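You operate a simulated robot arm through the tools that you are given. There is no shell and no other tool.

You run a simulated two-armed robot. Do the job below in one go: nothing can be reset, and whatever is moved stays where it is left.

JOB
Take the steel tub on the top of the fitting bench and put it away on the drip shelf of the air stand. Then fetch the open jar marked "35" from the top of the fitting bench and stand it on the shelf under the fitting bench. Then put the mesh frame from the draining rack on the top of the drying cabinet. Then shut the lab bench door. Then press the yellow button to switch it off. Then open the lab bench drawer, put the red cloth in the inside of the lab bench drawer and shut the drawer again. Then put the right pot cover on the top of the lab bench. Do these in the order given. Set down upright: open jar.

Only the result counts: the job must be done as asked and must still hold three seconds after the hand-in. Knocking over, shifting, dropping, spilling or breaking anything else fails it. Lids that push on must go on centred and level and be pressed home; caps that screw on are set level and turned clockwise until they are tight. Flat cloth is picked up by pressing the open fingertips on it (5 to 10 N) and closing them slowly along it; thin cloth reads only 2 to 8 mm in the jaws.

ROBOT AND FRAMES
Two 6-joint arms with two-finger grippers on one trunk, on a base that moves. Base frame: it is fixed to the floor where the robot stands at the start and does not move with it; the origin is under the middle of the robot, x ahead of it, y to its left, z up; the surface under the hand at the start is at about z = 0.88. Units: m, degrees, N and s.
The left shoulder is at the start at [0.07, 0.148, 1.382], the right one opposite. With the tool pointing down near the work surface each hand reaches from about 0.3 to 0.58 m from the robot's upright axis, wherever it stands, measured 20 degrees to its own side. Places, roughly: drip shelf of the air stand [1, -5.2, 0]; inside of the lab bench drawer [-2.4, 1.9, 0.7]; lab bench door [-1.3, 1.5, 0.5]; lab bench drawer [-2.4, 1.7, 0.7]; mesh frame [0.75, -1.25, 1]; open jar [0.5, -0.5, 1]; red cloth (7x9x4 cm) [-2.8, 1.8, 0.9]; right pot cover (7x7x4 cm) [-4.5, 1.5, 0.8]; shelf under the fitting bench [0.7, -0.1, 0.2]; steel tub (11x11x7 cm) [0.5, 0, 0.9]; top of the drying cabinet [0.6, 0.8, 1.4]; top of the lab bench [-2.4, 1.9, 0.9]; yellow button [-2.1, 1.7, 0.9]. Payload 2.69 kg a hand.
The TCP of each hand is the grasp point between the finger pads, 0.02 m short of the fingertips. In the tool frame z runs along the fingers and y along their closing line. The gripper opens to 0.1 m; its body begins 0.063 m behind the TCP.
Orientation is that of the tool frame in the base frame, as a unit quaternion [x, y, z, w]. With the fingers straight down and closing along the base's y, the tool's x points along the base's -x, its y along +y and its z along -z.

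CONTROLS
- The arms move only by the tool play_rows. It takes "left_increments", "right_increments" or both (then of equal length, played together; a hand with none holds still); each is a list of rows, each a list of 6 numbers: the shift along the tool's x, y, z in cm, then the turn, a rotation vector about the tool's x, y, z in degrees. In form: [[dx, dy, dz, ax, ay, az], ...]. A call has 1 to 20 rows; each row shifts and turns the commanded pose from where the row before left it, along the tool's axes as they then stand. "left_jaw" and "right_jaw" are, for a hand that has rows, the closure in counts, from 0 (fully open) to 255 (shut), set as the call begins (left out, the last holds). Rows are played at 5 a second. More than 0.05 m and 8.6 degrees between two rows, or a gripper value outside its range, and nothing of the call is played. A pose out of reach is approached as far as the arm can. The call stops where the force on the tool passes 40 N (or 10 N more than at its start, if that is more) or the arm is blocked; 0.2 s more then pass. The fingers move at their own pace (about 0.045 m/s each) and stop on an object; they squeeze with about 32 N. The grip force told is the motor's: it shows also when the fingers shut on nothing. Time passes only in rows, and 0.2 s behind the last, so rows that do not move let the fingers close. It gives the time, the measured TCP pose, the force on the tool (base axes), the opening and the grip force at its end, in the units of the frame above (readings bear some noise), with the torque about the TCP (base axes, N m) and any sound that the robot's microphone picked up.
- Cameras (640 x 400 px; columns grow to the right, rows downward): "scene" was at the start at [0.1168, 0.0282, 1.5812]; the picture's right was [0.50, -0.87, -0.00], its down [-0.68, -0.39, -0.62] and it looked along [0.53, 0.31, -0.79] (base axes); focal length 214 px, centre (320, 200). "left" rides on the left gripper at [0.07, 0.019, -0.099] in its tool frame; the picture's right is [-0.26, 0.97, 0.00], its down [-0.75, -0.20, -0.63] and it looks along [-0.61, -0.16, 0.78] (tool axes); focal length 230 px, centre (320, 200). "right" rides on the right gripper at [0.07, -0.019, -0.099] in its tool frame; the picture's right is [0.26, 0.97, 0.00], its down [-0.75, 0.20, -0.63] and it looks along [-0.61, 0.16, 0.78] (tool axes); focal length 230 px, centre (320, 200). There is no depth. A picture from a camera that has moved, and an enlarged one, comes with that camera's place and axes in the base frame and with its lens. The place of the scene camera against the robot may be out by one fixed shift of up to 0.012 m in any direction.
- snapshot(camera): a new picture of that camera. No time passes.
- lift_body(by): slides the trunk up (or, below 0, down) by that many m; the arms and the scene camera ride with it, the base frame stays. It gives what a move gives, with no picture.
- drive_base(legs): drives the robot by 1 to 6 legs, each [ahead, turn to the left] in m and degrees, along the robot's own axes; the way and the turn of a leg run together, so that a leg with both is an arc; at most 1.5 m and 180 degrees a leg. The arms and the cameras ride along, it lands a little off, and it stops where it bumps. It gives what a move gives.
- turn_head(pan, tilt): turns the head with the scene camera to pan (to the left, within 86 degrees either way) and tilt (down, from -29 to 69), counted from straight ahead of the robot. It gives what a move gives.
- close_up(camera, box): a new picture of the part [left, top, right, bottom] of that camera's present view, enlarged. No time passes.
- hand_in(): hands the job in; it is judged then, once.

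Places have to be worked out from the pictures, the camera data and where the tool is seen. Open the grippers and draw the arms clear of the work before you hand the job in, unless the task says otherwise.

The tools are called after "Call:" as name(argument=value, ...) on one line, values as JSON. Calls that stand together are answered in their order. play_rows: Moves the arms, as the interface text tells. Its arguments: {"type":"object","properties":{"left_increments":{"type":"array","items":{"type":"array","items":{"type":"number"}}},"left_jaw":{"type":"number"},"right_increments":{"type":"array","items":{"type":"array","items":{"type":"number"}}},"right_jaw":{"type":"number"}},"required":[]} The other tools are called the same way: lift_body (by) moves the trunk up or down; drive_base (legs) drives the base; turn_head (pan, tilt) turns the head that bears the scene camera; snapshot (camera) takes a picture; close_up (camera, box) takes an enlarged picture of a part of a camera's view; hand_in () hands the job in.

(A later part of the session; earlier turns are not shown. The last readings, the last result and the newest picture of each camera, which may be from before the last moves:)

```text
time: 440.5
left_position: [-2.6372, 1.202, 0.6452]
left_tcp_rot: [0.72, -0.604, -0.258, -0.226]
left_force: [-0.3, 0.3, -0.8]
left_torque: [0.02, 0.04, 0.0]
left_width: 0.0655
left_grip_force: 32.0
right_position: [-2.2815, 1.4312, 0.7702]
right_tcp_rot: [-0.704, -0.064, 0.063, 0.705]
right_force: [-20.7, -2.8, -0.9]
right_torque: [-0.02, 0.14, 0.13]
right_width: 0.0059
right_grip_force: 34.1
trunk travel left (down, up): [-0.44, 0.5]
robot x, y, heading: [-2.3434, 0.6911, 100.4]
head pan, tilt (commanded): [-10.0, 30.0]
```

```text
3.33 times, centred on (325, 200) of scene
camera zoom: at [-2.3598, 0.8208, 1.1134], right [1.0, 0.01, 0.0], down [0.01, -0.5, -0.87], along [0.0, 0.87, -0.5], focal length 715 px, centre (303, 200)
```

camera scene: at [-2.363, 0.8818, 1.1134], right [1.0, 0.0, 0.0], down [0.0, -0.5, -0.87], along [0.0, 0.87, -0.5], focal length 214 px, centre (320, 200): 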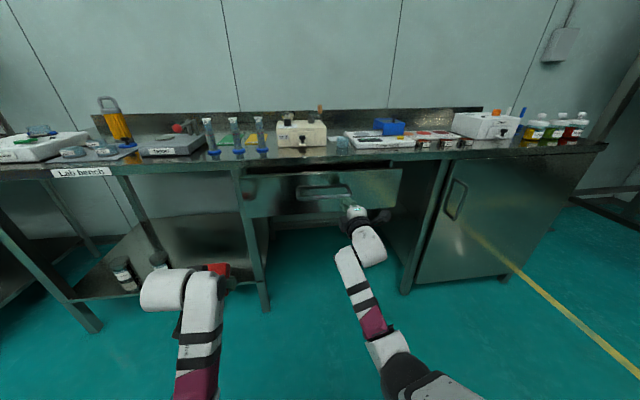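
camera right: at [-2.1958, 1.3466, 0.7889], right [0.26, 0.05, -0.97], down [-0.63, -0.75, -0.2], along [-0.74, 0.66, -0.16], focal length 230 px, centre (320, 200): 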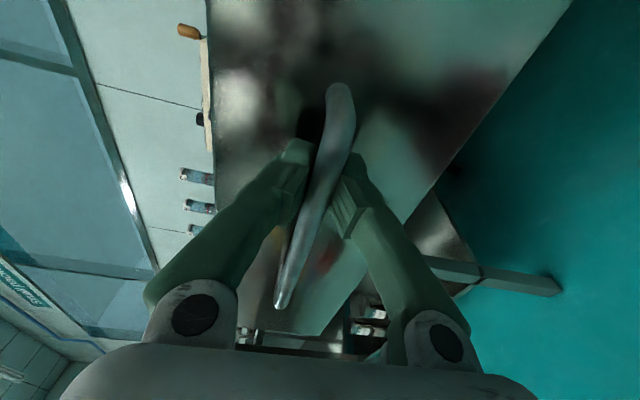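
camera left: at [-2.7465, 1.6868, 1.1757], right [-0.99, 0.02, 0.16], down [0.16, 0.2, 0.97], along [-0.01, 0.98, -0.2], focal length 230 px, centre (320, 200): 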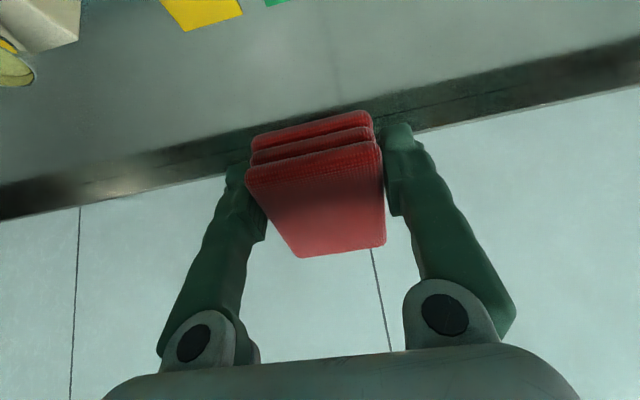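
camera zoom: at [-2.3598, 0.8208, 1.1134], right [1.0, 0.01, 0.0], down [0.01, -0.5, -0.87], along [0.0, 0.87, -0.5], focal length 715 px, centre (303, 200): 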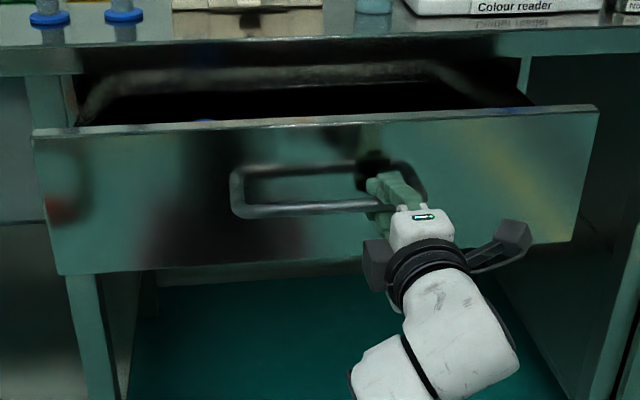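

The drawer is about 15 cm open. I relieve the sideways load by 5 mm and keep pulling.

Call:
play_rows(right_increments=[[-0.5, 0, 0, 0, 0, 0], [0, 0, 0, 0, 0, 0]])

Call:
drive_base(legs=[[-0.07, 0]])

Call:
close_up(camera="scene", box=[230, 140, 420, 260])

```text
time: 441.1
left_position: [-2.632, 1.2023, 0.6469]
left_tcp_rot: [0.719, -0.604, -0.26, -0.224]
left_force: [-0.1, 0.1, -0.5]
left_torque: [-0.03, -0.02, -0.04]
left_width: 0.0658
left_grip_force: 32.3
right_position: [-2.2824, 1.4292, 0.769]
right_tcp_rot: [-0.703, -0.061, 0.061, 0.706]
right_force: [8.6, 1.9, 4.9]
right_torque: [0.02, 0.02, -0.75]
right_width: 0.0061
right_grip_force: 33.7
trunk travel left (down, up): [-0.44, 0.5]
robot x, y, heading: [-2.3446, 0.6929, 100.2]
head pan, tilt (commanded): [-10.0, 30.0]
```

```text
time: 442.1
left_position: [-2.6216, 1.1339, 0.6462]
left_tcp_rot: [0.719, -0.604, -0.26, -0.225]
left_force: [-0.8, -0.6, -0.3]
left_torque: [-0.01, -0.03, -0.02]
left_width: 0.0654
left_grip_force: 32.2
right_position: [-2.2747, 1.3597, 0.7714]
right_tcp_rot: [-0.703, -0.063, 0.064, 0.706]
right_force: [0.6, 0.7, 4.9]
right_torque: [-0.02, -0.02, 0.79]
right_width: 0.0059
right_grip_force: 33.9
trunk travel left (down, up): [-0.44, 0.5]
robot x, y, heading: [-2.3379, 0.6232, 100.5]
head pan, tilt (commanded): [-10.0, 30.0]
```

```text
3.33 times, centred on (325, 200) of scene
camera zoom: at [-2.3436, 0.7521, 1.1135], right [1.0, 0.01, 0.0], down [0.0, -0.5, -0.87], along [-0.01, 0.87, -0.5], focal length 715 px, centre (303, 200)
```

zoom: 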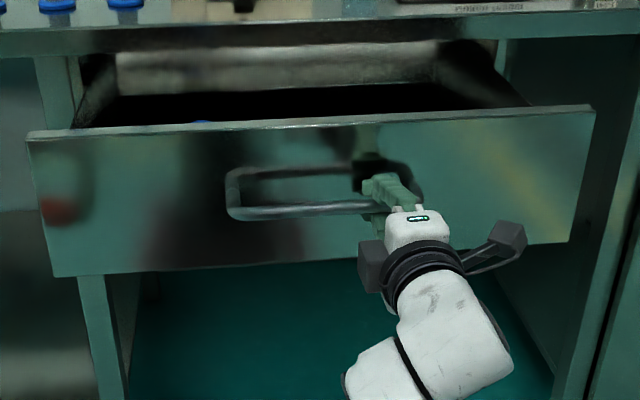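

About 22 cm open. I pull slightly further and watch for the end stop.

Call:
drive_base(legs=[[-0.04, 0]])

Call:
turn_head(pan=-5, tilt=40)

Call:
snapshot(camera="scene")

Call:
close_up(camera="scene", box=[220, 110, 420, 235])

```text
time: 442.9
left_position: [-2.6158, 1.0954, 0.6459]
left_tcp_rot: [0.72, -0.603, -0.26, -0.224]
left_force: [-0.1, 0.1, -0.6]
left_torque: [-0.01, 0.01, 0.01]
left_width: 0.0658
left_grip_force: 31.8
right_position: [-2.2684, 1.3222, 0.7701]
right_tcp_rot: [-0.703, -0.063, 0.066, 0.705]
right_force: [-9.9, -1.4, 2.7]
right_torque: [0.05, -0.09, 0.6]
right_width: 0.006
right_grip_force: 33.8
trunk travel left (down, up): [-0.44, 0.5]
robot x, y, heading: [-2.3251, 0.583, 100.7]
head pan, tilt (commanded): [-10.0, 30.0]
```

```text
time: 443.7
left_position: [-2.6161, 1.0951, 0.6443]
left_tcp_rot: [0.72, -0.604, -0.259, -0.224]
left_force: [-0.5, 0.6, -0.6]
left_torque: [-0.02, 0.0, -0.02]
left_width: 0.0657
left_grip_force: 31.5
right_position: [-2.2694, 1.3213, 0.77]
right_tcp_rot: [-0.702, -0.063, 0.065, 0.706]
right_force: [-6.8, -0.1, 2.3]
right_torque: [0.03, -0.06, 0.36]
right_width: 0.006
right_grip_force: 33.5
trunk travel left (down, up): [-0.44, 0.5]
robot x, y, heading: [-2.3302, 0.5814, 100.6]
head pan, tilt (commanded): [-5.0, 40.0]
```

```text
taken
camera scene: at [-2.3459, 0.7084, 1.098], right [0.99, 0.1, 0.0], down [0.07, -0.64, -0.77], along [-0.08, 0.76, -0.64], focal length 214 px, centre (320, 200)
```

scene: 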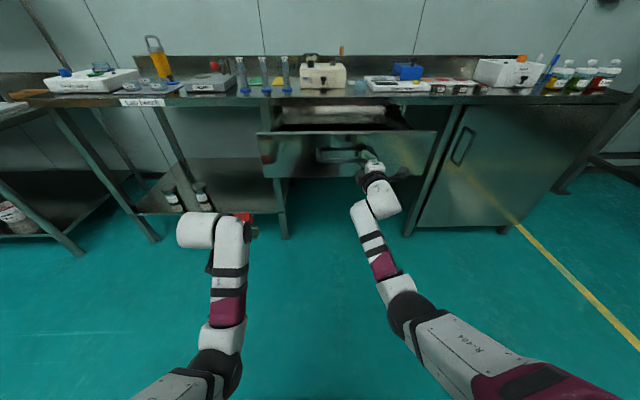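

```text
3.20 times, centred on (320, 172) of scene
camera zoom: at [-2.3459, 0.7084, 1.098], right [0.99, 0.1, 0.0], down [0.07, -0.64, -0.77], along [-0.08, 0.76, -0.64], focal length 686 px, centre (320, 288)
```

zoom: 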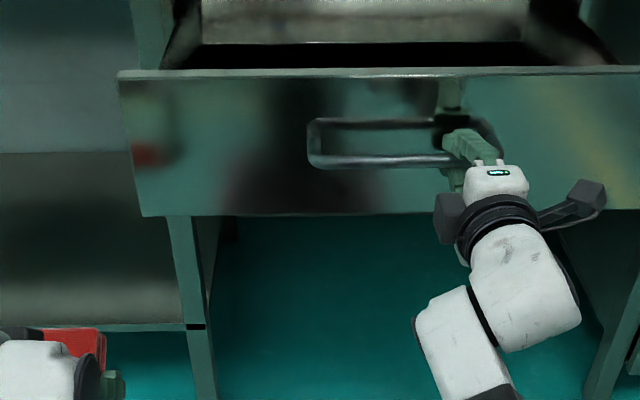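

The drawer is open about 26 cm. I release the bar and withdraw the right hand straight back.

Call:
play_rows(right_increments=[[0, 0, 0, 0, 0, 0], [0, 0, 0, 0, 0, 0], [0, 0, 0, 0, 0, 0]], right_jaw=110)

Call:
play_rows(right_increments=[[0, 0, -1, 0, 0, 0], [0, 0, -1.5, 0, 0, 0], [0, 0, -1.5, 0, 0, 0], [0, 0, -1.5, 0, 0, 0], [0, 0, -1.5, 0, 0, 0], [0, 0, 0, 0, 0, 0]])

Call:
snapshot(camera="right")

Call:
snapshot(camera="scene")

```text
time: 444.5
left_position: [-2.6148, 1.0953, 0.6456]
left_tcp_rot: [0.719, -0.605, -0.259, -0.224]
left_force: [0.0, 0.2, 0.2]
left_torque: [-0.01, 0.01, 0.01]
left_width: 0.0656
left_grip_force: 32.0
right_position: [-2.2672, 1.3223, 0.7693]
right_tcp_rot: [-0.704, -0.062, 0.065, 0.705]
right_force: [-0.5, 0.2, 0.6]
right_torque: [-0.02, 0.01, 0.02]
right_width: 0.0568
right_grip_force: 0.1
trunk travel left (down, up): [-0.44, 0.5]
robot x, y, heading: [-2.3286, 0.5881, 100.9]
head pan, tilt (commanded): [-5.0, 40.0]
```

```text
time: 445.9
left_position: [-2.6149, 1.0958, 0.6452]
left_tcp_rot: [0.719, -0.604, -0.259, -0.224]
left_force: [-0.5, -0.2, -1.1]
left_torque: [0.0, 0.01, 0.04]
left_width: 0.0655
left_grip_force: 32.0
right_position: [-2.2553, 1.2535, 0.7688]
right_tcp_rot: [-0.704, -0.063, 0.066, 0.704]
right_force: [0.2, 0.7, 0.3]
right_torque: [-0.02, 0.0, -0.02]
right_width: 0.0571
right_grip_force: 0.0
trunk travel left (down, up): [-0.44, 0.5]
robot x, y, heading: [-2.3258, 0.5864, 100.8]
head pan, tilt (commanded): [-5.0, 40.0]
```

```text
taken
camera right: at [-2.1675, 1.1697, 0.7873], right [0.25, 0.05, -0.97], down [-0.63, -0.75, -0.2], along [-0.74, 0.66, -0.16], focal length 230 px, centre (320, 200)
```

right: 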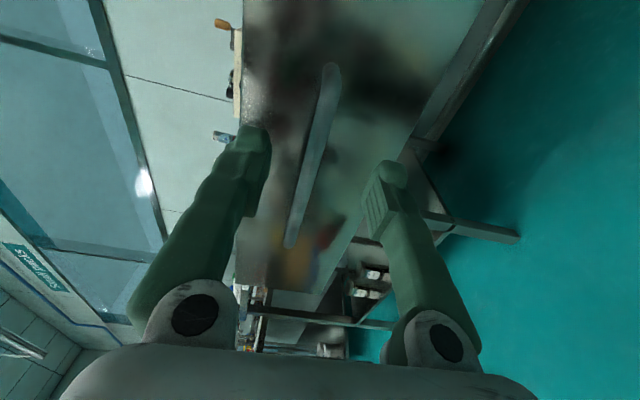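

```text
taken
camera scene: at [-2.3442, 0.7091, 1.0979], right [1.0, 0.1, 0.0], down [0.06, -0.64, -0.77], along [-0.08, 0.76, -0.64], focal length 214 px, centre (320, 200)
```

scene: 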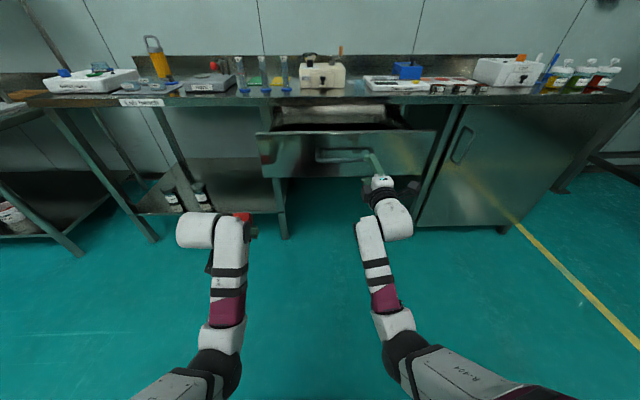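

The drawer stays open. I raise the right hand 18 cm (relative to the trunk), so it will pass above everything on the bench, and then set the trunk to −0.2.

Call:
play_rows(right_increments=[[0, -2.25, 0, 0, 0, 0], [0, -2.25, 0, 0, 0, 0], [0, -2.25, 0, 0, 0, 0], [0, -2.25, 0, 0, 0, 0], [0, -2.25, 0, 0, 0, 0], [0, -2.25, 0, 0, 0, 0], [0, -2.25, 0, 0, 0, 0], [0, -2.25, 0, 0, 0, 0], [0, 0, 0, 0, 0, 0]])

Call:
lift_body(by=0.3)

Call:
turn_head(pan=10, tilt=40)

Call:
snapshot(camera="scene")

Call:
close_up(camera="scene", box=[220, 130, 440, 270])

```text
time: 447.9
left_position: [-2.6138, 1.0956, 0.645]
left_tcp_rot: [0.719, -0.604, -0.26, -0.224]
left_force: [-0.3, 0.0, -0.8]
left_torque: [-0.02, 0.01, 0.01]
left_width: 0.0655
left_grip_force: 32.2
right_position: [-2.2552, 1.253, 0.9491]
right_tcp_rot: [-0.704, -0.063, 0.065, 0.704]
right_force: [-0.1, -0.5, -0.5]
right_torque: [0.02, 0.01, 0.0]
right_width: 0.0567
right_grip_force: 0.1
trunk travel left (down, up): [-0.44, 0.5]
robot x, y, heading: [-2.3245, 0.584, 100.6]
head pan, tilt (commanded): [-5.0, 40.0]
```

```text
time: 450.9
left_position: [-2.6141, 1.0965, 0.9461]
left_tcp_rot: [0.719, -0.605, -0.258, -0.225]
left_force: [-0.8, 0.0, -1.0]
left_torque: [0.02, 0.0, 0.03]
left_width: 0.0653
left_grip_force: 31.8
right_position: [-2.2548, 1.2527, 1.248]
right_tcp_rot: [-0.703, -0.063, 0.066, 0.705]
right_force: [0.5, -1.1, -0.5]
right_torque: [0.0, 0.0, 0.03]
right_width: 0.057
right_grip_force: 0.1
trunk travel left (down, up): [-0.74, 0.2]
robot x, y, heading: [-2.3311, 0.5812, 100.6]
head pan, tilt (commanded): [-5.0, 40.0]
```

```text
time: 451.6
left_position: [-2.6138, 1.0959, 0.9449]
left_tcp_rot: [0.719, -0.604, -0.259, -0.225]
left_force: [-0.2, 0.0, -1.3]
left_torque: [-0.01, -0.04, 0.02]
left_width: 0.0654
left_grip_force: 31.6
right_position: [-2.2544, 1.2528, 1.2478]
right_tcp_rot: [-0.703, -0.063, 0.065, 0.705]
right_force: [0.7, -0.3, -0.7]
right_torque: [0.01, 0.0, 0.0]
right_width: 0.0568
right_grip_force: 0.1
trunk travel left (down, up): [-0.74, 0.2]
robot x, y, heading: [-2.3271, 0.5848, 100.7]
head pan, tilt (commanded): [10.0, 40.0]
```

```text
taken
camera scene: at [-2.3658, 0.704, 1.3979], right [0.94, 0.35, 0.0], down [0.23, -0.6, -0.77], along [-0.27, 0.72, -0.64], focal length 214 px, centre (320, 200)
```

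scene: 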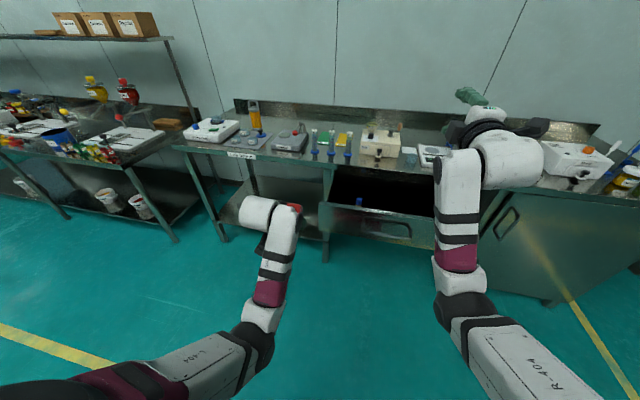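

```text
2.86 times, centred on (330, 200) of scene
camera zoom: at [-2.3658, 0.704, 1.3979], right [0.94, 0.35, 0.0], down [0.23, -0.6, -0.77], along [-0.27, 0.72, -0.64], focal length 613 px, centre (291, 200)
```

zoom: 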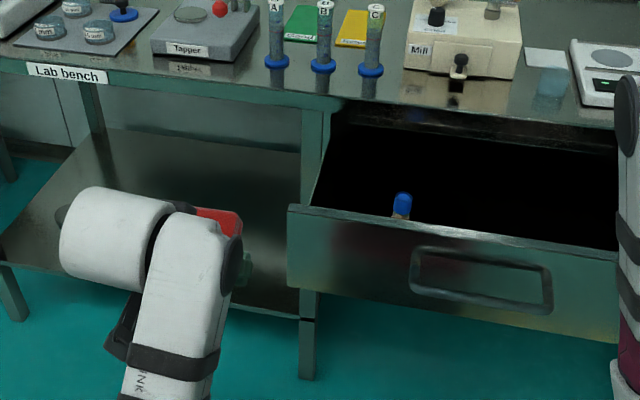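

The open drawer holds a blue-capped vial near its front. I zoom in on the interior to find free space.

Call:
close_up(camera="scene", box=[325, 165, 440, 245])

```text
5.00 times, centred on (382, 205) of scene
camera zoom: at [-2.3658, 0.704, 1.3979], right [0.94, 0.35, 0.0], down [0.23, -0.6, -0.77], along [-0.27, 0.72, -0.64], focal length 1072 px, centre (8, 175)
```

zoom: 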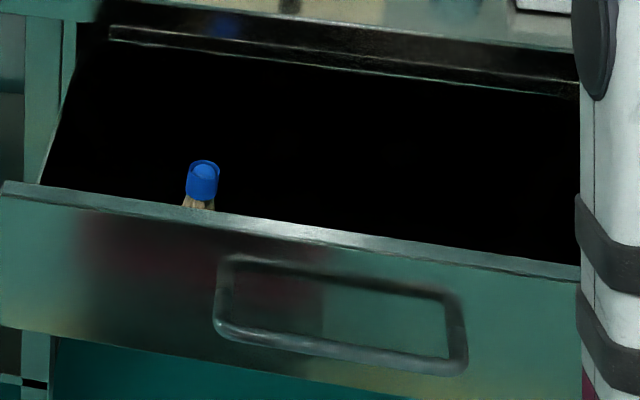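

Dark inside; the free part is to the right of the vial. I raise the trunk fully and shift the robot about 0.4 m to the right, then face the drawer again.

Call:
lift_body(by=0.2)

Call:
drive_base(legs=[[0, -90], [0.42, 0], [0, 90]])

Call:
turn_head(pan=20, tilt=45)

Call:
snapshot(camera="scene")

Call:
close_up(camera="scene", box=[200, 130, 400, 255])

```text
time: 453.8
left_position: [-2.6149, 1.0958, 1.1448]
left_tcp_rot: [0.719, -0.605, -0.259, -0.225]
left_force: [-0.3, -0.2, -1.2]
left_torque: [0.01, 0.01, 0.04]
left_width: 0.0657
left_grip_force: 31.6
right_position: [-2.2548, 1.2525, 1.448]
right_tcp_rot: [-0.703, -0.063, 0.065, 0.706]
right_force: [-0.5, -0.4, 0.7]
right_torque: [0.02, 0.0, 0.01]
right_width: 0.057
right_grip_force: 0.1
trunk travel left (down, up): [-0.94, 0.0]
robot x, y, heading: [-2.3271, 0.5814, 100.8]
head pan, tilt (commanded): [10.0, 40.0]
```

```text
time: 464.1
left_position: [-2.2205, 1.1661, 1.1454]
left_tcp_rot: [0.736, -0.585, -0.265, -0.217]
left_force: [0.4, 0.0, -0.6]
left_torque: [0.01, -0.03, 0.03]
left_width: 0.0653
left_grip_force: 31.9
right_position: [-1.8699, 1.3426, 1.4485]
right_tcp_rot: [-0.701, -0.081, 0.084, 0.703]
right_force: [0.4, 0.0, 0.4]
right_torque: [-0.01, 0.01, -0.02]
right_width: 0.0573
right_grip_force: 0.0
trunk travel left (down, up): [-0.94, 0.0]
robot x, y, heading: [-1.9089, 0.6729, 103.8]
head pan, tilt (commanded): [10.0, 40.0]
```

```text
time: 464.8
left_position: [-2.221, 1.1672, 1.146]
left_tcp_rot: [0.735, -0.585, -0.266, -0.217]
left_force: [-0.2, -0.8, -1.0]
left_torque: [0.02, 0.02, -0.03]
left_width: 0.0651
left_grip_force: 31.7
right_position: [-1.8699, 1.3429, 1.4488]
right_tcp_rot: [-0.702, -0.081, 0.084, 0.703]
right_force: [-0.4, 0.4, 0.8]
right_torque: [0.0, -0.01, 0.01]
right_width: 0.0568
right_grip_force: 0.2
trunk travel left (down, up): [-0.94, 0.0]
robot x, y, heading: [-1.909, 0.6667, 104.0]
head pan, tilt (commanded): [20.0, 45.0]
```

```text
taken
camera scene: at [-1.9642, 0.7784, 1.5907], right [0.83, 0.55, 0.0], down [0.39, -0.59, -0.71], along [-0.39, 0.59, -0.71], focal length 214 px, centre (320, 200)
```

scene: 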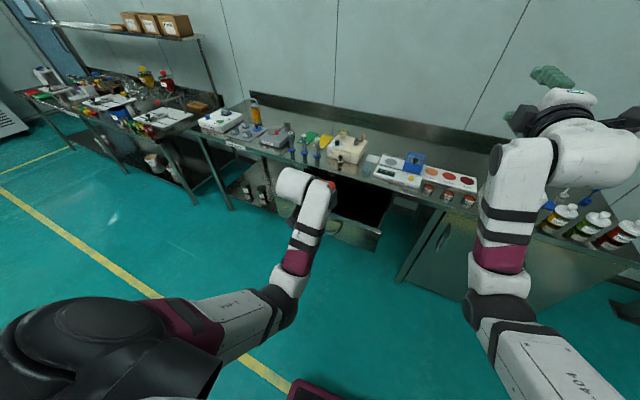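

```text
3.20 times, centred on (300, 192) of scene
camera zoom: at [-1.9642, 0.7784, 1.5907], right [0.83, 0.55, 0.0], down [0.39, -0.59, -0.71], along [-0.39, 0.59, -0.71], focal length 686 px, centre (384, 224)
```

zoom: 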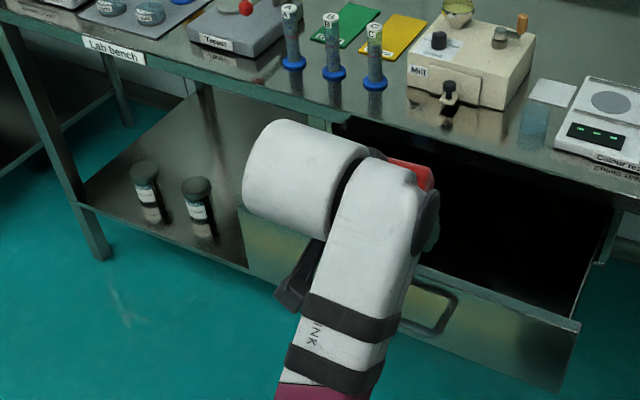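

The left hand is lined up so that driving 0.36 m straight ahead puts the cloth over the drawer's right half. I drive in.

Call:
drive_base(legs=[[0.36, 0]])

Call:
snapshot(camera="left")

Call:
turn_head(pan=25, tilt=60)

Call:
snapshot(camera="scene")

```text
time: 467.1
left_position: [-2.3027, 1.5139, 1.147]
left_tcp_rot: [0.733, -0.587, -0.265, -0.219]
left_force: [0.9, 0.4, -0.9]
left_torque: [-0.02, -0.01, 0.0]
left_width: 0.0653
left_grip_force: 31.9
right_position: [-1.9494, 1.6886, 1.4506]
right_tcp_rot: [-0.701, -0.079, 0.082, 0.704]
right_force: [0.0, -0.1, 0.5]
right_torque: [0.01, -0.01, -0.01]
right_width: 0.0568
right_grip_force: 0.1
trunk travel left (down, up): [-0.94, 0.0]
robot x, y, heading: [-1.9924, 1.0207, 103.6]
head pan, tilt (commanded): [20.0, 45.0]
```

```text
taken
camera left: at [-2.2947, 1.3951, 1.1769], right [-0.99, -0.02, 0.16], down [0.15, 0.2, 0.97], along [-0.05, 0.98, -0.2], focal length 230 px, centre (320, 200)
```

left: 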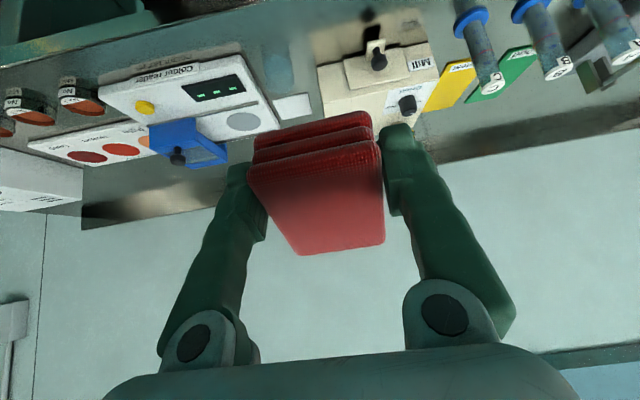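

```text
time: 467.9
left_position: [-2.3029, 1.5174, 1.1461]
left_tcp_rot: [0.733, -0.587, -0.264, -0.219]
left_force: [-0.5, 0.7, -1.1]
left_torque: [-0.01, 0.01, 0.03]
left_width: 0.0655
left_grip_force: 32.2
right_position: [-1.9505, 1.6911, 1.4479]
right_tcp_rot: [-0.701, -0.079, 0.082, 0.704]
right_force: [0.6, -0.8, 0.2]
right_torque: [0.01, 0.03, -0.04]
right_width: 0.0569
right_grip_force: 0.0
trunk travel left (down, up): [-0.94, 0.0]
robot x, y, heading: [-1.989, 1.0197, 103.4]
head pan, tilt (commanded): [25.0, 60.0]
```

```text
taken
camera scene: at [-2.0444, 1.1115, 1.5713], right [0.78, 0.62, 0.0], down [0.54, -0.68, -0.5], along [-0.31, 0.39, -0.87], focal length 214 px, centre (320, 200)
```

scene: 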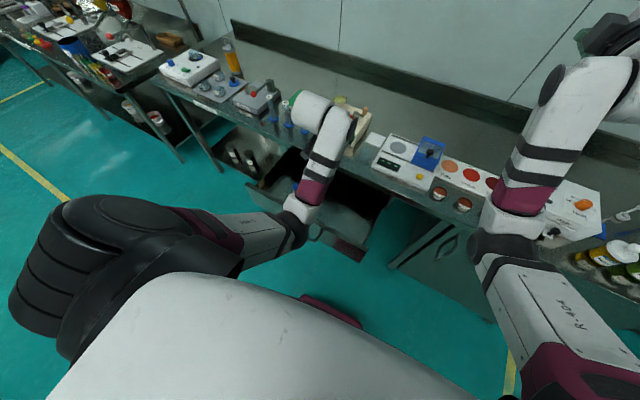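

I zoom into the drawer area from above.

Call:
close_up(camera="scene", box=[235, 120, 415, 270])

```text
2.67 times, centred on (325, 195) of scene
camera zoom: at [-2.0444, 1.1115, 1.5713], right [0.78, 0.62, 0.0], down [0.54, -0.68, -0.5], along [-0.31, 0.39, -0.87], focal length 572 px, centre (307, 213)
```

zoom: 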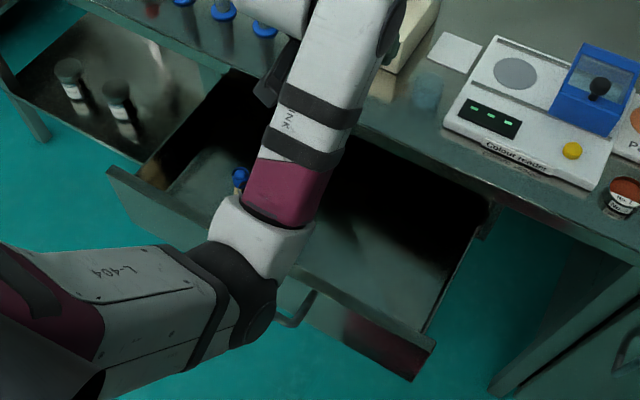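

The drawer's right half is free. I lower the arm 11.5 cm at the present pitch, then tilt back to 10° from vertical.

Call:
play_rows(left_increments=[[1.24, 0, 1.48, 0, 0, 0], [1.24, 0, 1.48, 0, 0, 0], [1.24, 0, 1.48, 0, 0, 0], [1.24, 0, 1.48, 0, 0, 0], [1.24, 0, 1.48, 0, 0, 0], [1.24, 0, 1.48, 0, 0, 0], [0, 0, 0, 0, 7.5, 0], [0, 0, 0, 0, 7.5, 0], [0, 0, 0, 0, 7.5, 0], [0, 0, 0, 0, 7.5, 0], [0, 0, 0, 0, 0, 0]])

Call:
snapshot(camera="left")

```text
time: 470.3
left_position: [-2.3015, 1.5164, 1.0293]
left_tcp_rot: [0.777, -0.623, -0.066, -0.057]
left_force: [0.0, 0.8, 0.0]
left_torque: [0.02, 0.03, -0.01]
left_width: 0.0653
left_grip_force: 31.9
right_position: [-1.9508, 1.6914, 1.4483]
right_tcp_rot: [-0.702, -0.08, 0.082, 0.703]
right_force: [-1.1, 0.0, -1.0]
right_torque: [-0.03, 0.03, 0.01]
right_width: 0.0566
right_grip_force: 0.1
trunk travel left (down, up): [-0.94, 0.0]
robot x, y, heading: [-1.9942, 1.0157, 103.6]
head pan, tilt (commanded): [25.0, 60.0]
```

```text
taken
camera left: at [-2.3017, 1.4281, 1.1147], right [-1.0, 0.04, 0.04], down [0.05, 0.66, 0.75], along [0.01, 0.75, -0.66], focal length 230 px, centre (320, 200)
```

left: 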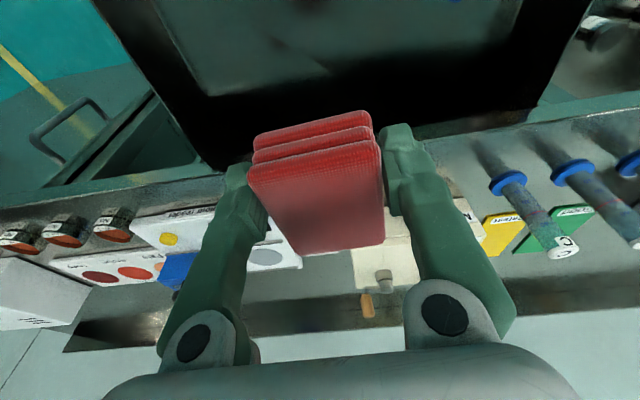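

The cloth hangs over the drawer opening, 7 cm in front of the bench edge. I lower the trunk 0.15 m and check clearances, including the elbow to the panel.

Call:
lift_body(by=-0.15)

Call:
snapshot(camera="left")

Call:
snapshot(camera="scene")

Call:
close_up(camera="scene", box=[215, 120, 415, 290])

```text
time: 472.1
left_position: [-2.3016, 1.5167, 0.8795]
left_tcp_rot: [0.777, -0.623, -0.065, -0.059]
left_force: [0.4, 1.0, 0.1]
left_torque: [-0.02, 0.02, -0.01]
left_width: 0.0651
left_grip_force: 32.0
right_position: [-1.9518, 1.6915, 1.2984]
right_tcp_rot: [-0.701, -0.079, 0.082, 0.704]
right_force: [0.9, 0.4, -0.9]
right_torque: [0.02, -0.01, -0.01]
right_width: 0.0568
right_grip_force: 0.1
trunk travel left (down, up): [-0.79, 0.15]
robot x, y, heading: [-1.9974, 1.0197, 103.6]
head pan, tilt (commanded): [25.0, 60.0]
```

```text
taken
camera left: at [-2.3017, 1.428, 0.9646], right [-1.0, 0.04, 0.04], down [0.05, 0.66, 0.75], along [0.01, 0.75, -0.66], focal length 230 px, centre (320, 200)
```

left: 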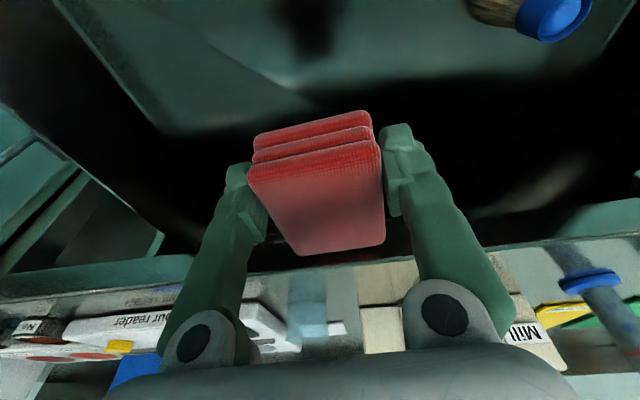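

```text
taken
camera scene: at [-2.0444, 1.1115, 1.4212], right [0.78, 0.62, 0.0], down [0.54, -0.68, -0.5], along [-0.31, 0.39, -0.87], focal length 214 px, centre (320, 200)
```

scene: 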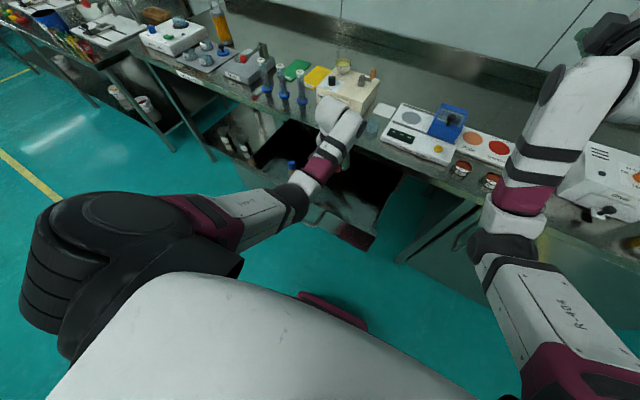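

```text
2.35 times, centred on (315, 205) of scene
camera zoom: at [-2.0444, 1.1115, 1.4212], right [0.78, 0.62, 0.0], down [0.54, -0.68, -0.5], along [-0.31, 0.39, -0.87], focal length 505 px, centre (332, 188)
```

zoom: 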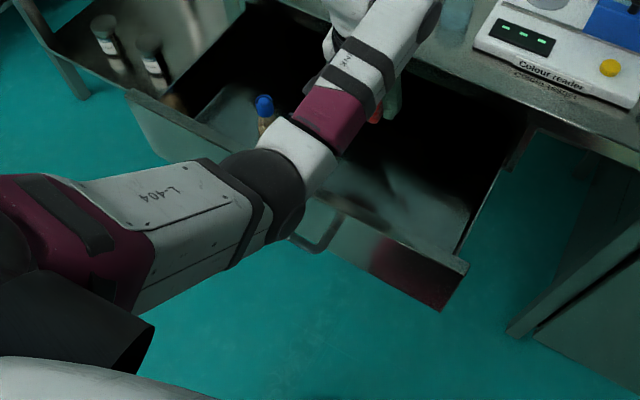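

Elbow is above the panel with some 15 cm to spare. I lower the rest with the arm mainly, 10 cm now, and look again.

Call:
play_rows(left_increments=[[0.26, 0, 1.48, 0, 0, 0], [0.26, 0, 1.48, 0, 0, 0], [0.26, 0, 1.48, 0, 0, 0], [0.26, 0, 1.48, 0, 0, 0], [0.26, 0, 1.48, 0, 0, 0], [0.26, 0, 1.48, 0, 0, 0], [0.17, 0, 0.98, 0, 0, 0], [0, 0, 0, 0, 0, 0]])

Call:
snapshot(camera="left")

Call:
close_up(camera="scene", box=[215, 120, 415, 290])

```text
time: 473.9
left_position: [-2.3, 1.517, 0.7791]
left_tcp_rot: [0.777, -0.623, -0.066, -0.058]
left_force: [-0.4, 0.0, -0.2]
left_torque: [-0.03, 0.02, 0.03]
left_width: 0.0654
left_grip_force: 31.8
right_position: [-1.9509, 1.6915, 1.2984]
right_tcp_rot: [-0.702, -0.08, 0.082, 0.703]
right_force: [-0.2, -0.7, -0.6]
right_torque: [-0.03, 0.0, -0.03]
right_width: 0.057
right_grip_force: 0.1
trunk travel left (down, up): [-0.79, 0.15]
robot x, y, heading: [-1.9968, 1.0206, 103.7]
head pan, tilt (commanded): [25.0, 60.0]
```

```text
taken
camera left: at [-2.3002, 1.4286, 0.8637], right [-1.0, 0.04, 0.04], down [0.05, 0.66, 0.75], along [0.01, 0.75, -0.66], focal length 230 px, centre (320, 200)
```

left: 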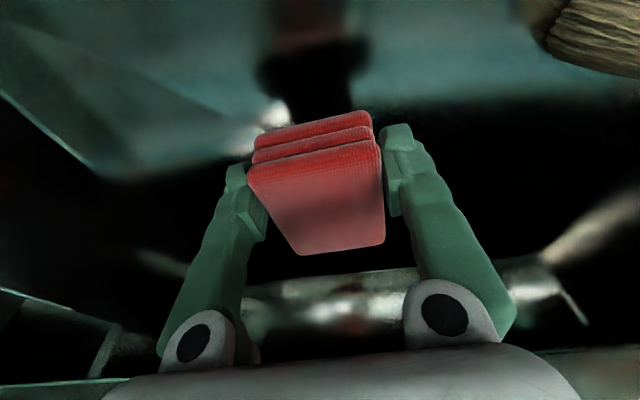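

```text
2.35 times, centred on (315, 205) of scene
camera zoom: at [-2.0444, 1.1115, 1.4212], right [0.78, 0.62, 0.0], down [0.54, -0.68, -0.5], along [-0.31, 0.39, -0.87], focal length 505 px, centre (332, 188)
```

zoom: 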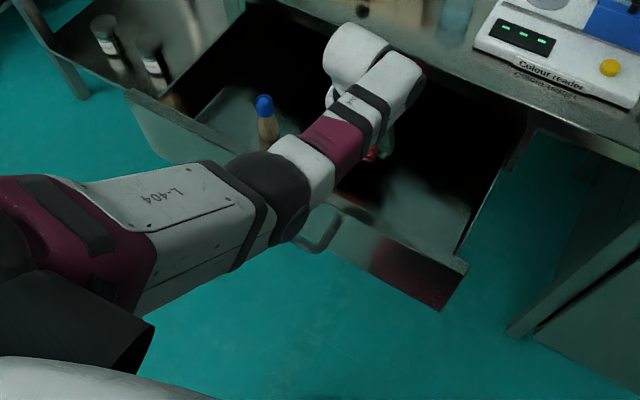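

The cloth is inside the drawer. I continue down in smaller steps, feeling for the drawer floor.

Call:
play_rows(left_increments=[[0.17, 0, 0.98, 0, 0, 0], [0.17, 0, 0.98, 0, 0, 0], [0.17, 0, 0.98, 0, 0, 0], [0, 0, 0, 0, 0, 0]])

Call:
snapshot(camera="left")

```text
time: 474.9
left_position: [-2.3011, 1.5179, 0.7505]
left_tcp_rot: [0.777, -0.623, -0.066, -0.058]
left_force: [0.6, 0.7, -1.0]
left_torque: [-0.08, -0.02, -0.01]
left_width: 0.0654
left_grip_force: 31.7
right_position: [-1.9507, 1.6908, 1.2984]
right_tcp_rot: [-0.701, -0.079, 0.082, 0.704]
right_force: [0.3, -1.2, -0.7]
right_torque: [0.02, -0.01, -0.04]
right_width: 0.0568
right_grip_force: 0.1
trunk travel left (down, up): [-0.79, 0.15]
robot x, y, heading: [-1.993, 1.0181, 103.4]
head pan, tilt (commanded): [25.0, 60.0]
```

```text
taken
camera left: at [-2.3005, 1.4286, 0.8343], right [-1.0, 0.04, 0.04], down [0.05, 0.66, 0.75], along [0.01, 0.75, -0.66], focal length 230 px, centre (320, 200)
```

left: 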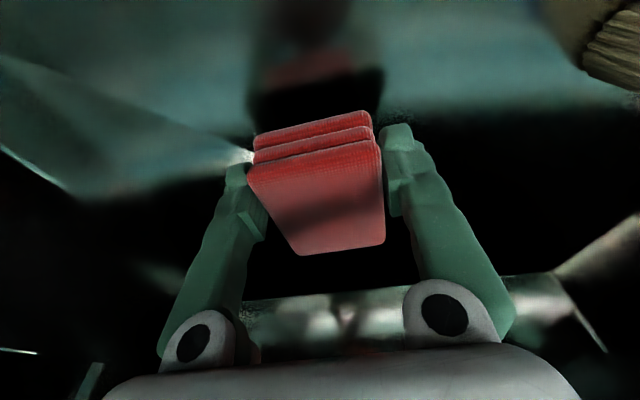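

Its reflection shows about 1–1.5 cm to the floor. I go down 8 mm, then in 3 mm steps.

Call:
play_rows(left_increments=[[0.08, 0, 0.49, 0, 0, 0], [0.05, 0, 0.3, 0, 0, 0], [0.05, 0, 0.3, 0, 0, 0], [0, 0, 0, 0, 0, 0]])

Call:
snapshot(camera="left")

```text
time: 475.9
left_position: [-2.3017, 1.5169, 0.7382]
left_tcp_rot: [0.777, -0.623, -0.066, -0.059]
left_force: [0.5, 0.8, -0.1]
left_torque: [0.01, 0.0, 0.02]
left_width: 0.0653
left_grip_force: 32.4
right_position: [-1.9506, 1.6904, 1.2981]
right_tcp_rot: [-0.701, -0.08, 0.082, 0.703]
right_force: [-0.1, 0.1, 0.0]
right_torque: [-0.03, -0.01, 0.02]
right_width: 0.0566
right_grip_force: 0.0
trunk travel left (down, up): [-0.79, 0.15]
robot x, y, heading: [-1.9915, 1.0193, 103.2]
head pan, tilt (commanded): [25.0, 60.0]
```

```text
taken
camera left: at [-2.3008, 1.4285, 0.823], right [-1.0, 0.04, 0.04], down [0.05, 0.66, 0.75], along [0.01, 0.75, -0.66], focal length 230 px, centre (320, 200)
```

left: 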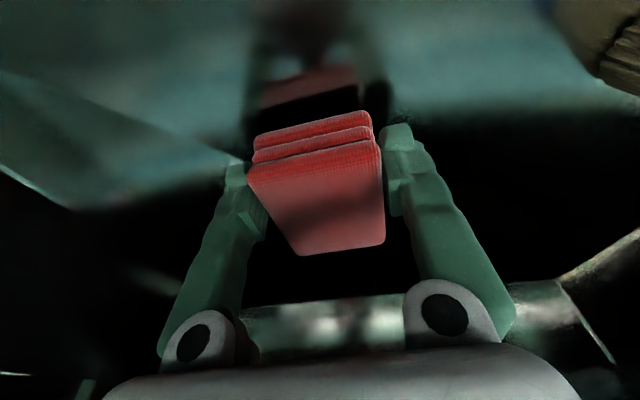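

Still a small gap. I continue in 3 mm steps.

Call:
play_rows(left_increments=[[0.05, 0, 0.3, 0, 0, 0], [0.05, 0, 0.3, 0, 0, 0], [0, 0, 0, 0, 0, 0]])

```text
time: 476.7
left_position: [-2.3021, 1.5164, 0.7333]
left_tcp_rot: [0.777, -0.623, -0.065, -0.059]
left_force: [-0.1, -0.7, -0.2]
left_torque: [-0.04, -0.05, 0.0]
left_width: 0.0654
left_grip_force: 31.6
right_position: [-1.9517, 1.6912, 1.2977]
right_tcp_rot: [-0.702, -0.079, 0.082, 0.703]
right_force: [0.4, -0.2, -0.6]
right_torque: [0.0, 0.01, 0.0]
right_width: 0.0569
right_grip_force: 0.1
trunk travel left (down, up): [-0.79, 0.15]
robot x, y, heading: [-1.9928, 1.0214, 103.2]
head pan, tilt (commanded): [25.0, 60.0]
```

No contact yet; two more.

Call:
play_rows(left_increments=[[0.05, 0, 0.3, 0, 0, 0], [0.05, 0, 0.3, 0, 0, 0], [0, 0, 0, 0, 0, 0]])

Call:
snapshot(camera="left")

```text
time: 477.5
left_position: [-2.3031, 1.5154, 0.7331]
left_tcp_rot: [0.777, -0.623, -0.066, -0.059]
left_force: [-1.3, -0.7, -0.6]
left_torque: [-0.02, 0.02, 0.02]
left_width: 0.065
left_grip_force: 32.0
left hand out of reach, approached as far as the arm can: row 1
right_position: [-1.9514, 1.6926, 1.298]
right_tcp_rot: [-0.702, -0.079, 0.082, 0.703]
right_force: [0.2, -0.4, -1.1]
right_torque: [-0.03, -0.01, 0.02]
right_width: 0.0568
right_grip_force: 0.1
trunk travel left (down, up): [-0.79, 0.15]
robot x, y, heading: [-1.9941, 1.0203, 103.4]
head pan, tilt (commanded): [25.0, 60.0]
```

```text
taken
camera left: at [-2.3012, 1.4268, 0.8182], right [-1.0, 0.04, 0.04], down [0.05, 0.66, 0.75], along [0.01, 0.75, -0.66], focal length 230 px, centre (320, 200)
```

left: 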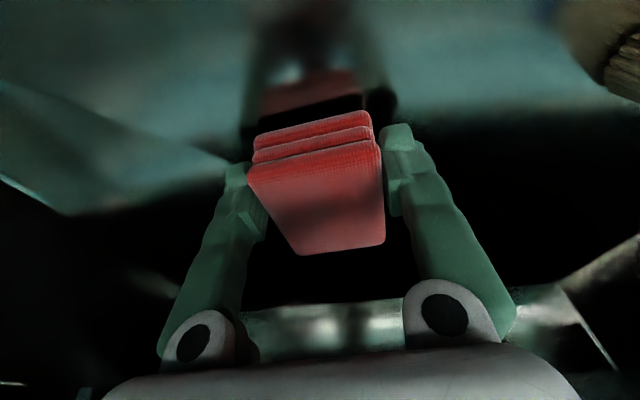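

The arm reached its lower limit; I lower the trunk a centimetre at a time instead.

Call:
lift_body(by=-0.008)

Call:
snapshot(camera="left")

```text
time: 478.0
left_position: [-2.3019, 1.5156, 0.7283]
left_tcp_rot: [0.777, -0.623, -0.068, -0.061]
left_force: [-1.2, 1.3, 13.7]
left_torque: [-0.24, -0.49, -0.01]
left_width: 0.0653
left_grip_force: 31.8
right_position: [-1.9493, 1.6895, 1.2923]
right_tcp_rot: [-0.701, -0.08, 0.082, 0.704]
right_force: [0.2, 1.0, 0.1]
right_torque: [0.01, -0.01, -0.01]
right_width: 0.0566
right_grip_force: 0.1
trunk travel left (down, up): [-0.782, 0.158]
robot x, y, heading: [-1.9908, 1.0174, 103.5]
head pan, tilt (commanded): [25.0, 60.0]
```

```text
taken
camera left: at [-2.301, 1.4267, 0.8125], right [-1.0, 0.04, 0.04], down [0.05, 0.65, 0.76], along [0.0, 0.76, -0.65], focal length 230 px, centre (320, 200)
```

left: 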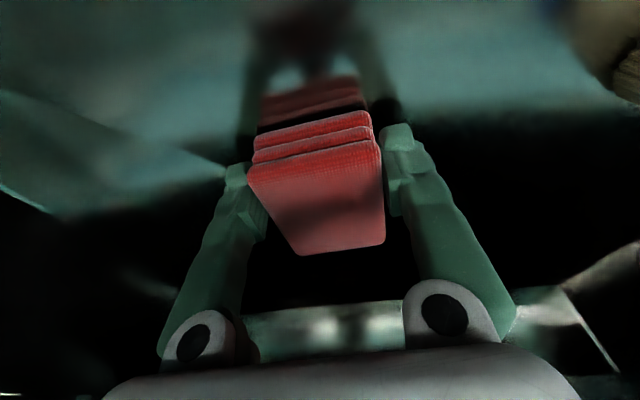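

Contact with the floor (14 N). I release the cloth by opening the jaw, then rise.

Call:
play_rows(left_increments=[[0, 0, 0, 0, 0, 0], [0, 0, 0, 0, 0, 0], [0, 0, 0, 0, 0, 0]], left_jaw=40)

Call:
snapshot(camera="left")

```text
time: 478.8
left_position: [-2.3029, 1.516, 0.7247]
left_tcp_rot: [0.777, -0.623, -0.066, -0.058]
left_force: [-0.1, 0.4, 1.1]
left_torque: [0.02, 0.02, 0.01]
left_width: 0.0842
left_grip_force: 0.0
right_position: [-1.9513, 1.6911, 1.2886]
right_tcp_rot: [-0.701, -0.08, 0.082, 0.704]
right_force: [-0.4, -0.3, 0.3]
right_torque: [-0.03, 0.01, 0.01]
right_width: 0.057
right_grip_force: 0.0
trunk travel left (down, up): [-0.782, 0.158]
robot x, y, heading: [-1.9909, 1.0175, 103.4]
head pan, tilt (commanded): [25.0, 60.0]
```

```text
taken
camera left: at [-2.3012, 1.4269, 0.81], right [-1.0, 0.04, 0.04], down [0.05, 0.66, 0.75], along [0.01, 0.75, -0.66], focal length 230 px, centre (320, 200)
```

left: 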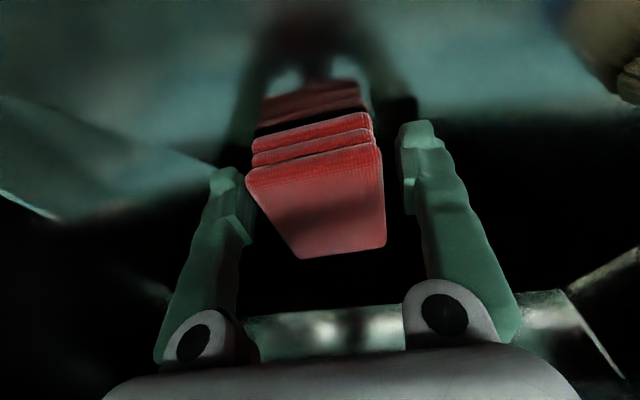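

The cloth lies free in the drawer. I raise the hand straight out, then raise the trunk.

Call:
play_rows(left_increments=[[-0.17, 0, -0.98, 0, 0, 0], [-0.26, 0, -1.48, 0, 0, 0], [-0.26, 0, -1.48, 0, 0, 0], [-0.26, 0, -1.48, 0, 0, 0], [-0.26, 0, -1.48, 0, 0, 0], [-0.26, 0, -1.48, 0, 0, 0], [-0.26, 0, -1.48, 0, 0, 0], [-0.26, 0, -1.48, 0, 0, 0], [-0.26, 0, -1.48, 0, 0, 0], [-0.26, 0, -1.48, 0, 0, 0], [0, 0, 0, 0, 0, 0]])

Call:
lift_body(by=0.158)

Call:
snapshot(camera="left")

Call:
close_up(camera="scene", box=[215, 120, 415, 290])

```text
time: 481.2
left_position: [-2.3034, 1.5141, 0.872]
left_tcp_rot: [0.778, -0.623, -0.067, -0.059]
left_force: [-0.1, -0.1, -0.2]
left_torque: [0.0, 0.0, -0.01]
left_width: 0.0847
left_grip_force: 0.1
right_position: [-1.9516, 1.6904, 1.289]
right_tcp_rot: [-0.702, -0.079, 0.082, 0.703]
right_force: [1.1, 0.0, 0.1]
right_torque: [0.04, 0.0, -0.02]
right_width: 0.0569
right_grip_force: 0.1
trunk travel left (down, up): [-0.782, 0.158]
robot x, y, heading: [-1.9936, 1.0214, 103.4]
head pan, tilt (commanded): [25.0, 60.0]
```

```text
time: 483.1
left_position: [-2.3034, 1.5161, 1.0295]
left_tcp_rot: [0.777, -0.623, -0.066, -0.059]
left_force: [-0.1, 0.5, 0.7]
left_torque: [0.03, 0.02, 0.01]
left_width: 0.0844
left_grip_force: 0.0
right_position: [-1.9507, 1.6917, 1.4488]
right_tcp_rot: [-0.702, -0.079, 0.081, 0.704]
right_force: [-0.7, -0.4, -0.1]
right_torque: [0.04, -0.02, 0.01]
right_width: 0.057
right_grip_force: 0.0
trunk travel left (down, up): [-0.94, 0.0]
robot x, y, heading: [-1.9946, 1.0185, 103.3]
head pan, tilt (commanded): [25.0, 60.0]
```

```text
taken
camera left: at [-2.302, 1.4259, 1.1145], right [-1.0, 0.04, 0.04], down [0.05, 0.66, 0.75], along [0.01, 0.75, -0.66], focal length 230 px, centre (320, 200)
```

left: 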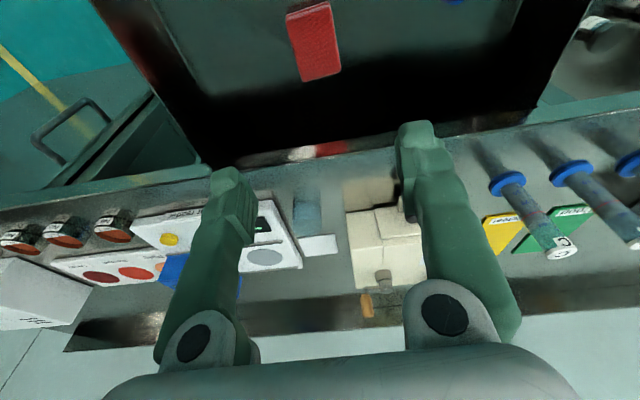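

```text
2.35 times, centred on (315, 205) of scene
camera zoom: at [-2.0444, 1.1116, 1.5712], right [0.78, 0.62, 0.0], down [0.54, -0.68, -0.5], along [-0.31, 0.39, -0.87], focal length 505 px, centre (332, 188)
```

zoom: 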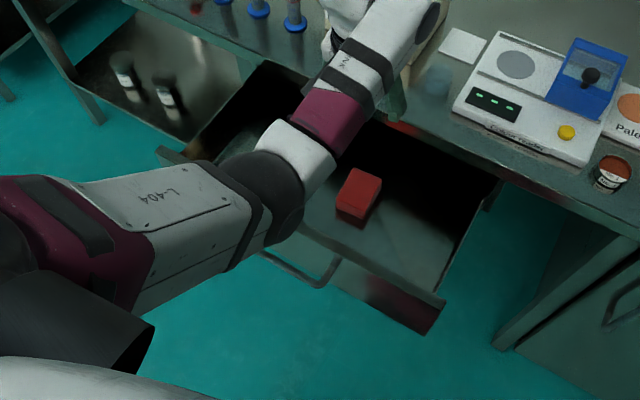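

The red cloth lies in the drawer. Now I back off 0.45 m, move left so the right fist lines up with the panel, and retract the left hand.

Call:
drive_base(legs=[[-0.45, 0]])

Call:
play_rows(left_increments=[[0.5, 0, 1.5, 0, 0, 0], [1.5, 0, 1.5, 0, 0, 0], [2, 0, 1, 0, 0, 0], [2, 0, 1, 0, 0, 0], [2, 0, 0.5, 0, 0, 0], [2, 0, 0.5, 0, 0, 0], [2, 0, 0, 0, 0, 0], [0, 0, 0, 0, 0, 0]], right_increments=[[0, 2.5, 0, 0, 0, 0], [0, 2.5, 0, 0, 0, 0], [0, 2.5, 0, 0, 0, 0], [0, 2.5, 0, 0, 0, 0], [0, 2.5, 0, 0, 0, 0], [0, 2.5, 0, 0, 0, 0], [0, 2.5, 0, 0, 0, 0], [0, 0, 0, 0, 0, 0]], right_jaw=255, left_jaw=200)

Call:
drive_base(legs=[[0, 90], [0.35, 0], [0, -92.6]])

```text
time: 485.8
left_position: [-2.1999, 1.0848, 1.0284]
left_tcp_rot: [0.776, -0.625, -0.065, -0.059]
left_force: [0.2, -0.5, -0.3]
left_torque: [0.01, 0.0, 0.01]
left_width: 0.0842
left_grip_force: 0.1
right_position: [-1.8483, 1.2615, 1.4478]
right_tcp_rot: [-0.702, -0.079, 0.081, 0.703]
right_force: [-0.1, 0.2, -1.1]
right_torque: [0.0, -0.03, -0.02]
right_width: 0.0568
right_grip_force: 0.1
trunk travel left (down, up): [-0.94, 0.0]
robot x, y, heading: [-1.8895, 0.587, 103.3]
head pan, tilt (commanded): [25.0, 60.0]
```

```text
time: 487.6
left_position: [-2.1762, 0.9761, 0.9495]
left_tcp_rot: [0.777, -0.624, -0.065, -0.057]
left_force: [0.2, -0.1, -0.2]
left_torque: [-0.02, -0.02, -0.05]
left_width: 0.0217
left_grip_force: 0.0
right_position: [-1.8487, 1.2598, 1.2702]
right_tcp_rot: [-0.702, -0.079, 0.082, 0.703]
right_force: [-0.5, -0.2, -0.2]
right_torque: [0.03, -0.03, -0.01]
right_width: 0.0
right_grip_force: 29.9
trunk travel left (down, up): [-0.94, 0.0]
robot x, y, heading: [-1.8911, 0.587, 103.3]
head pan, tilt (commanded): [25.0, 60.0]
```

```text
time: 497.6
left_position: [-2.5067, 0.9006, 0.9498]
left_tcp_rot: [0.768, -0.635, -0.064, -0.059]
left_force: [0.9, 0.3, 0.0]
left_torque: [0.01, 0.02, 0.01]
left_width: 0.0217
left_grip_force: 0.1
right_position: [-2.1706, 1.1733, 1.2725]
right_tcp_rot: [-0.703, -0.068, 0.071, 0.704]
right_force: [1.2, 0.3, -0.3]
right_torque: [0.02, 0.0, 0.0]
right_width: 0.0
right_grip_force: 29.9
trunk travel left (down, up): [-0.94, 0.0]
robot x, y, heading: [-2.2328, 0.502, 101.6]
head pan, tilt (commanded): [25.0, 60.0]
```

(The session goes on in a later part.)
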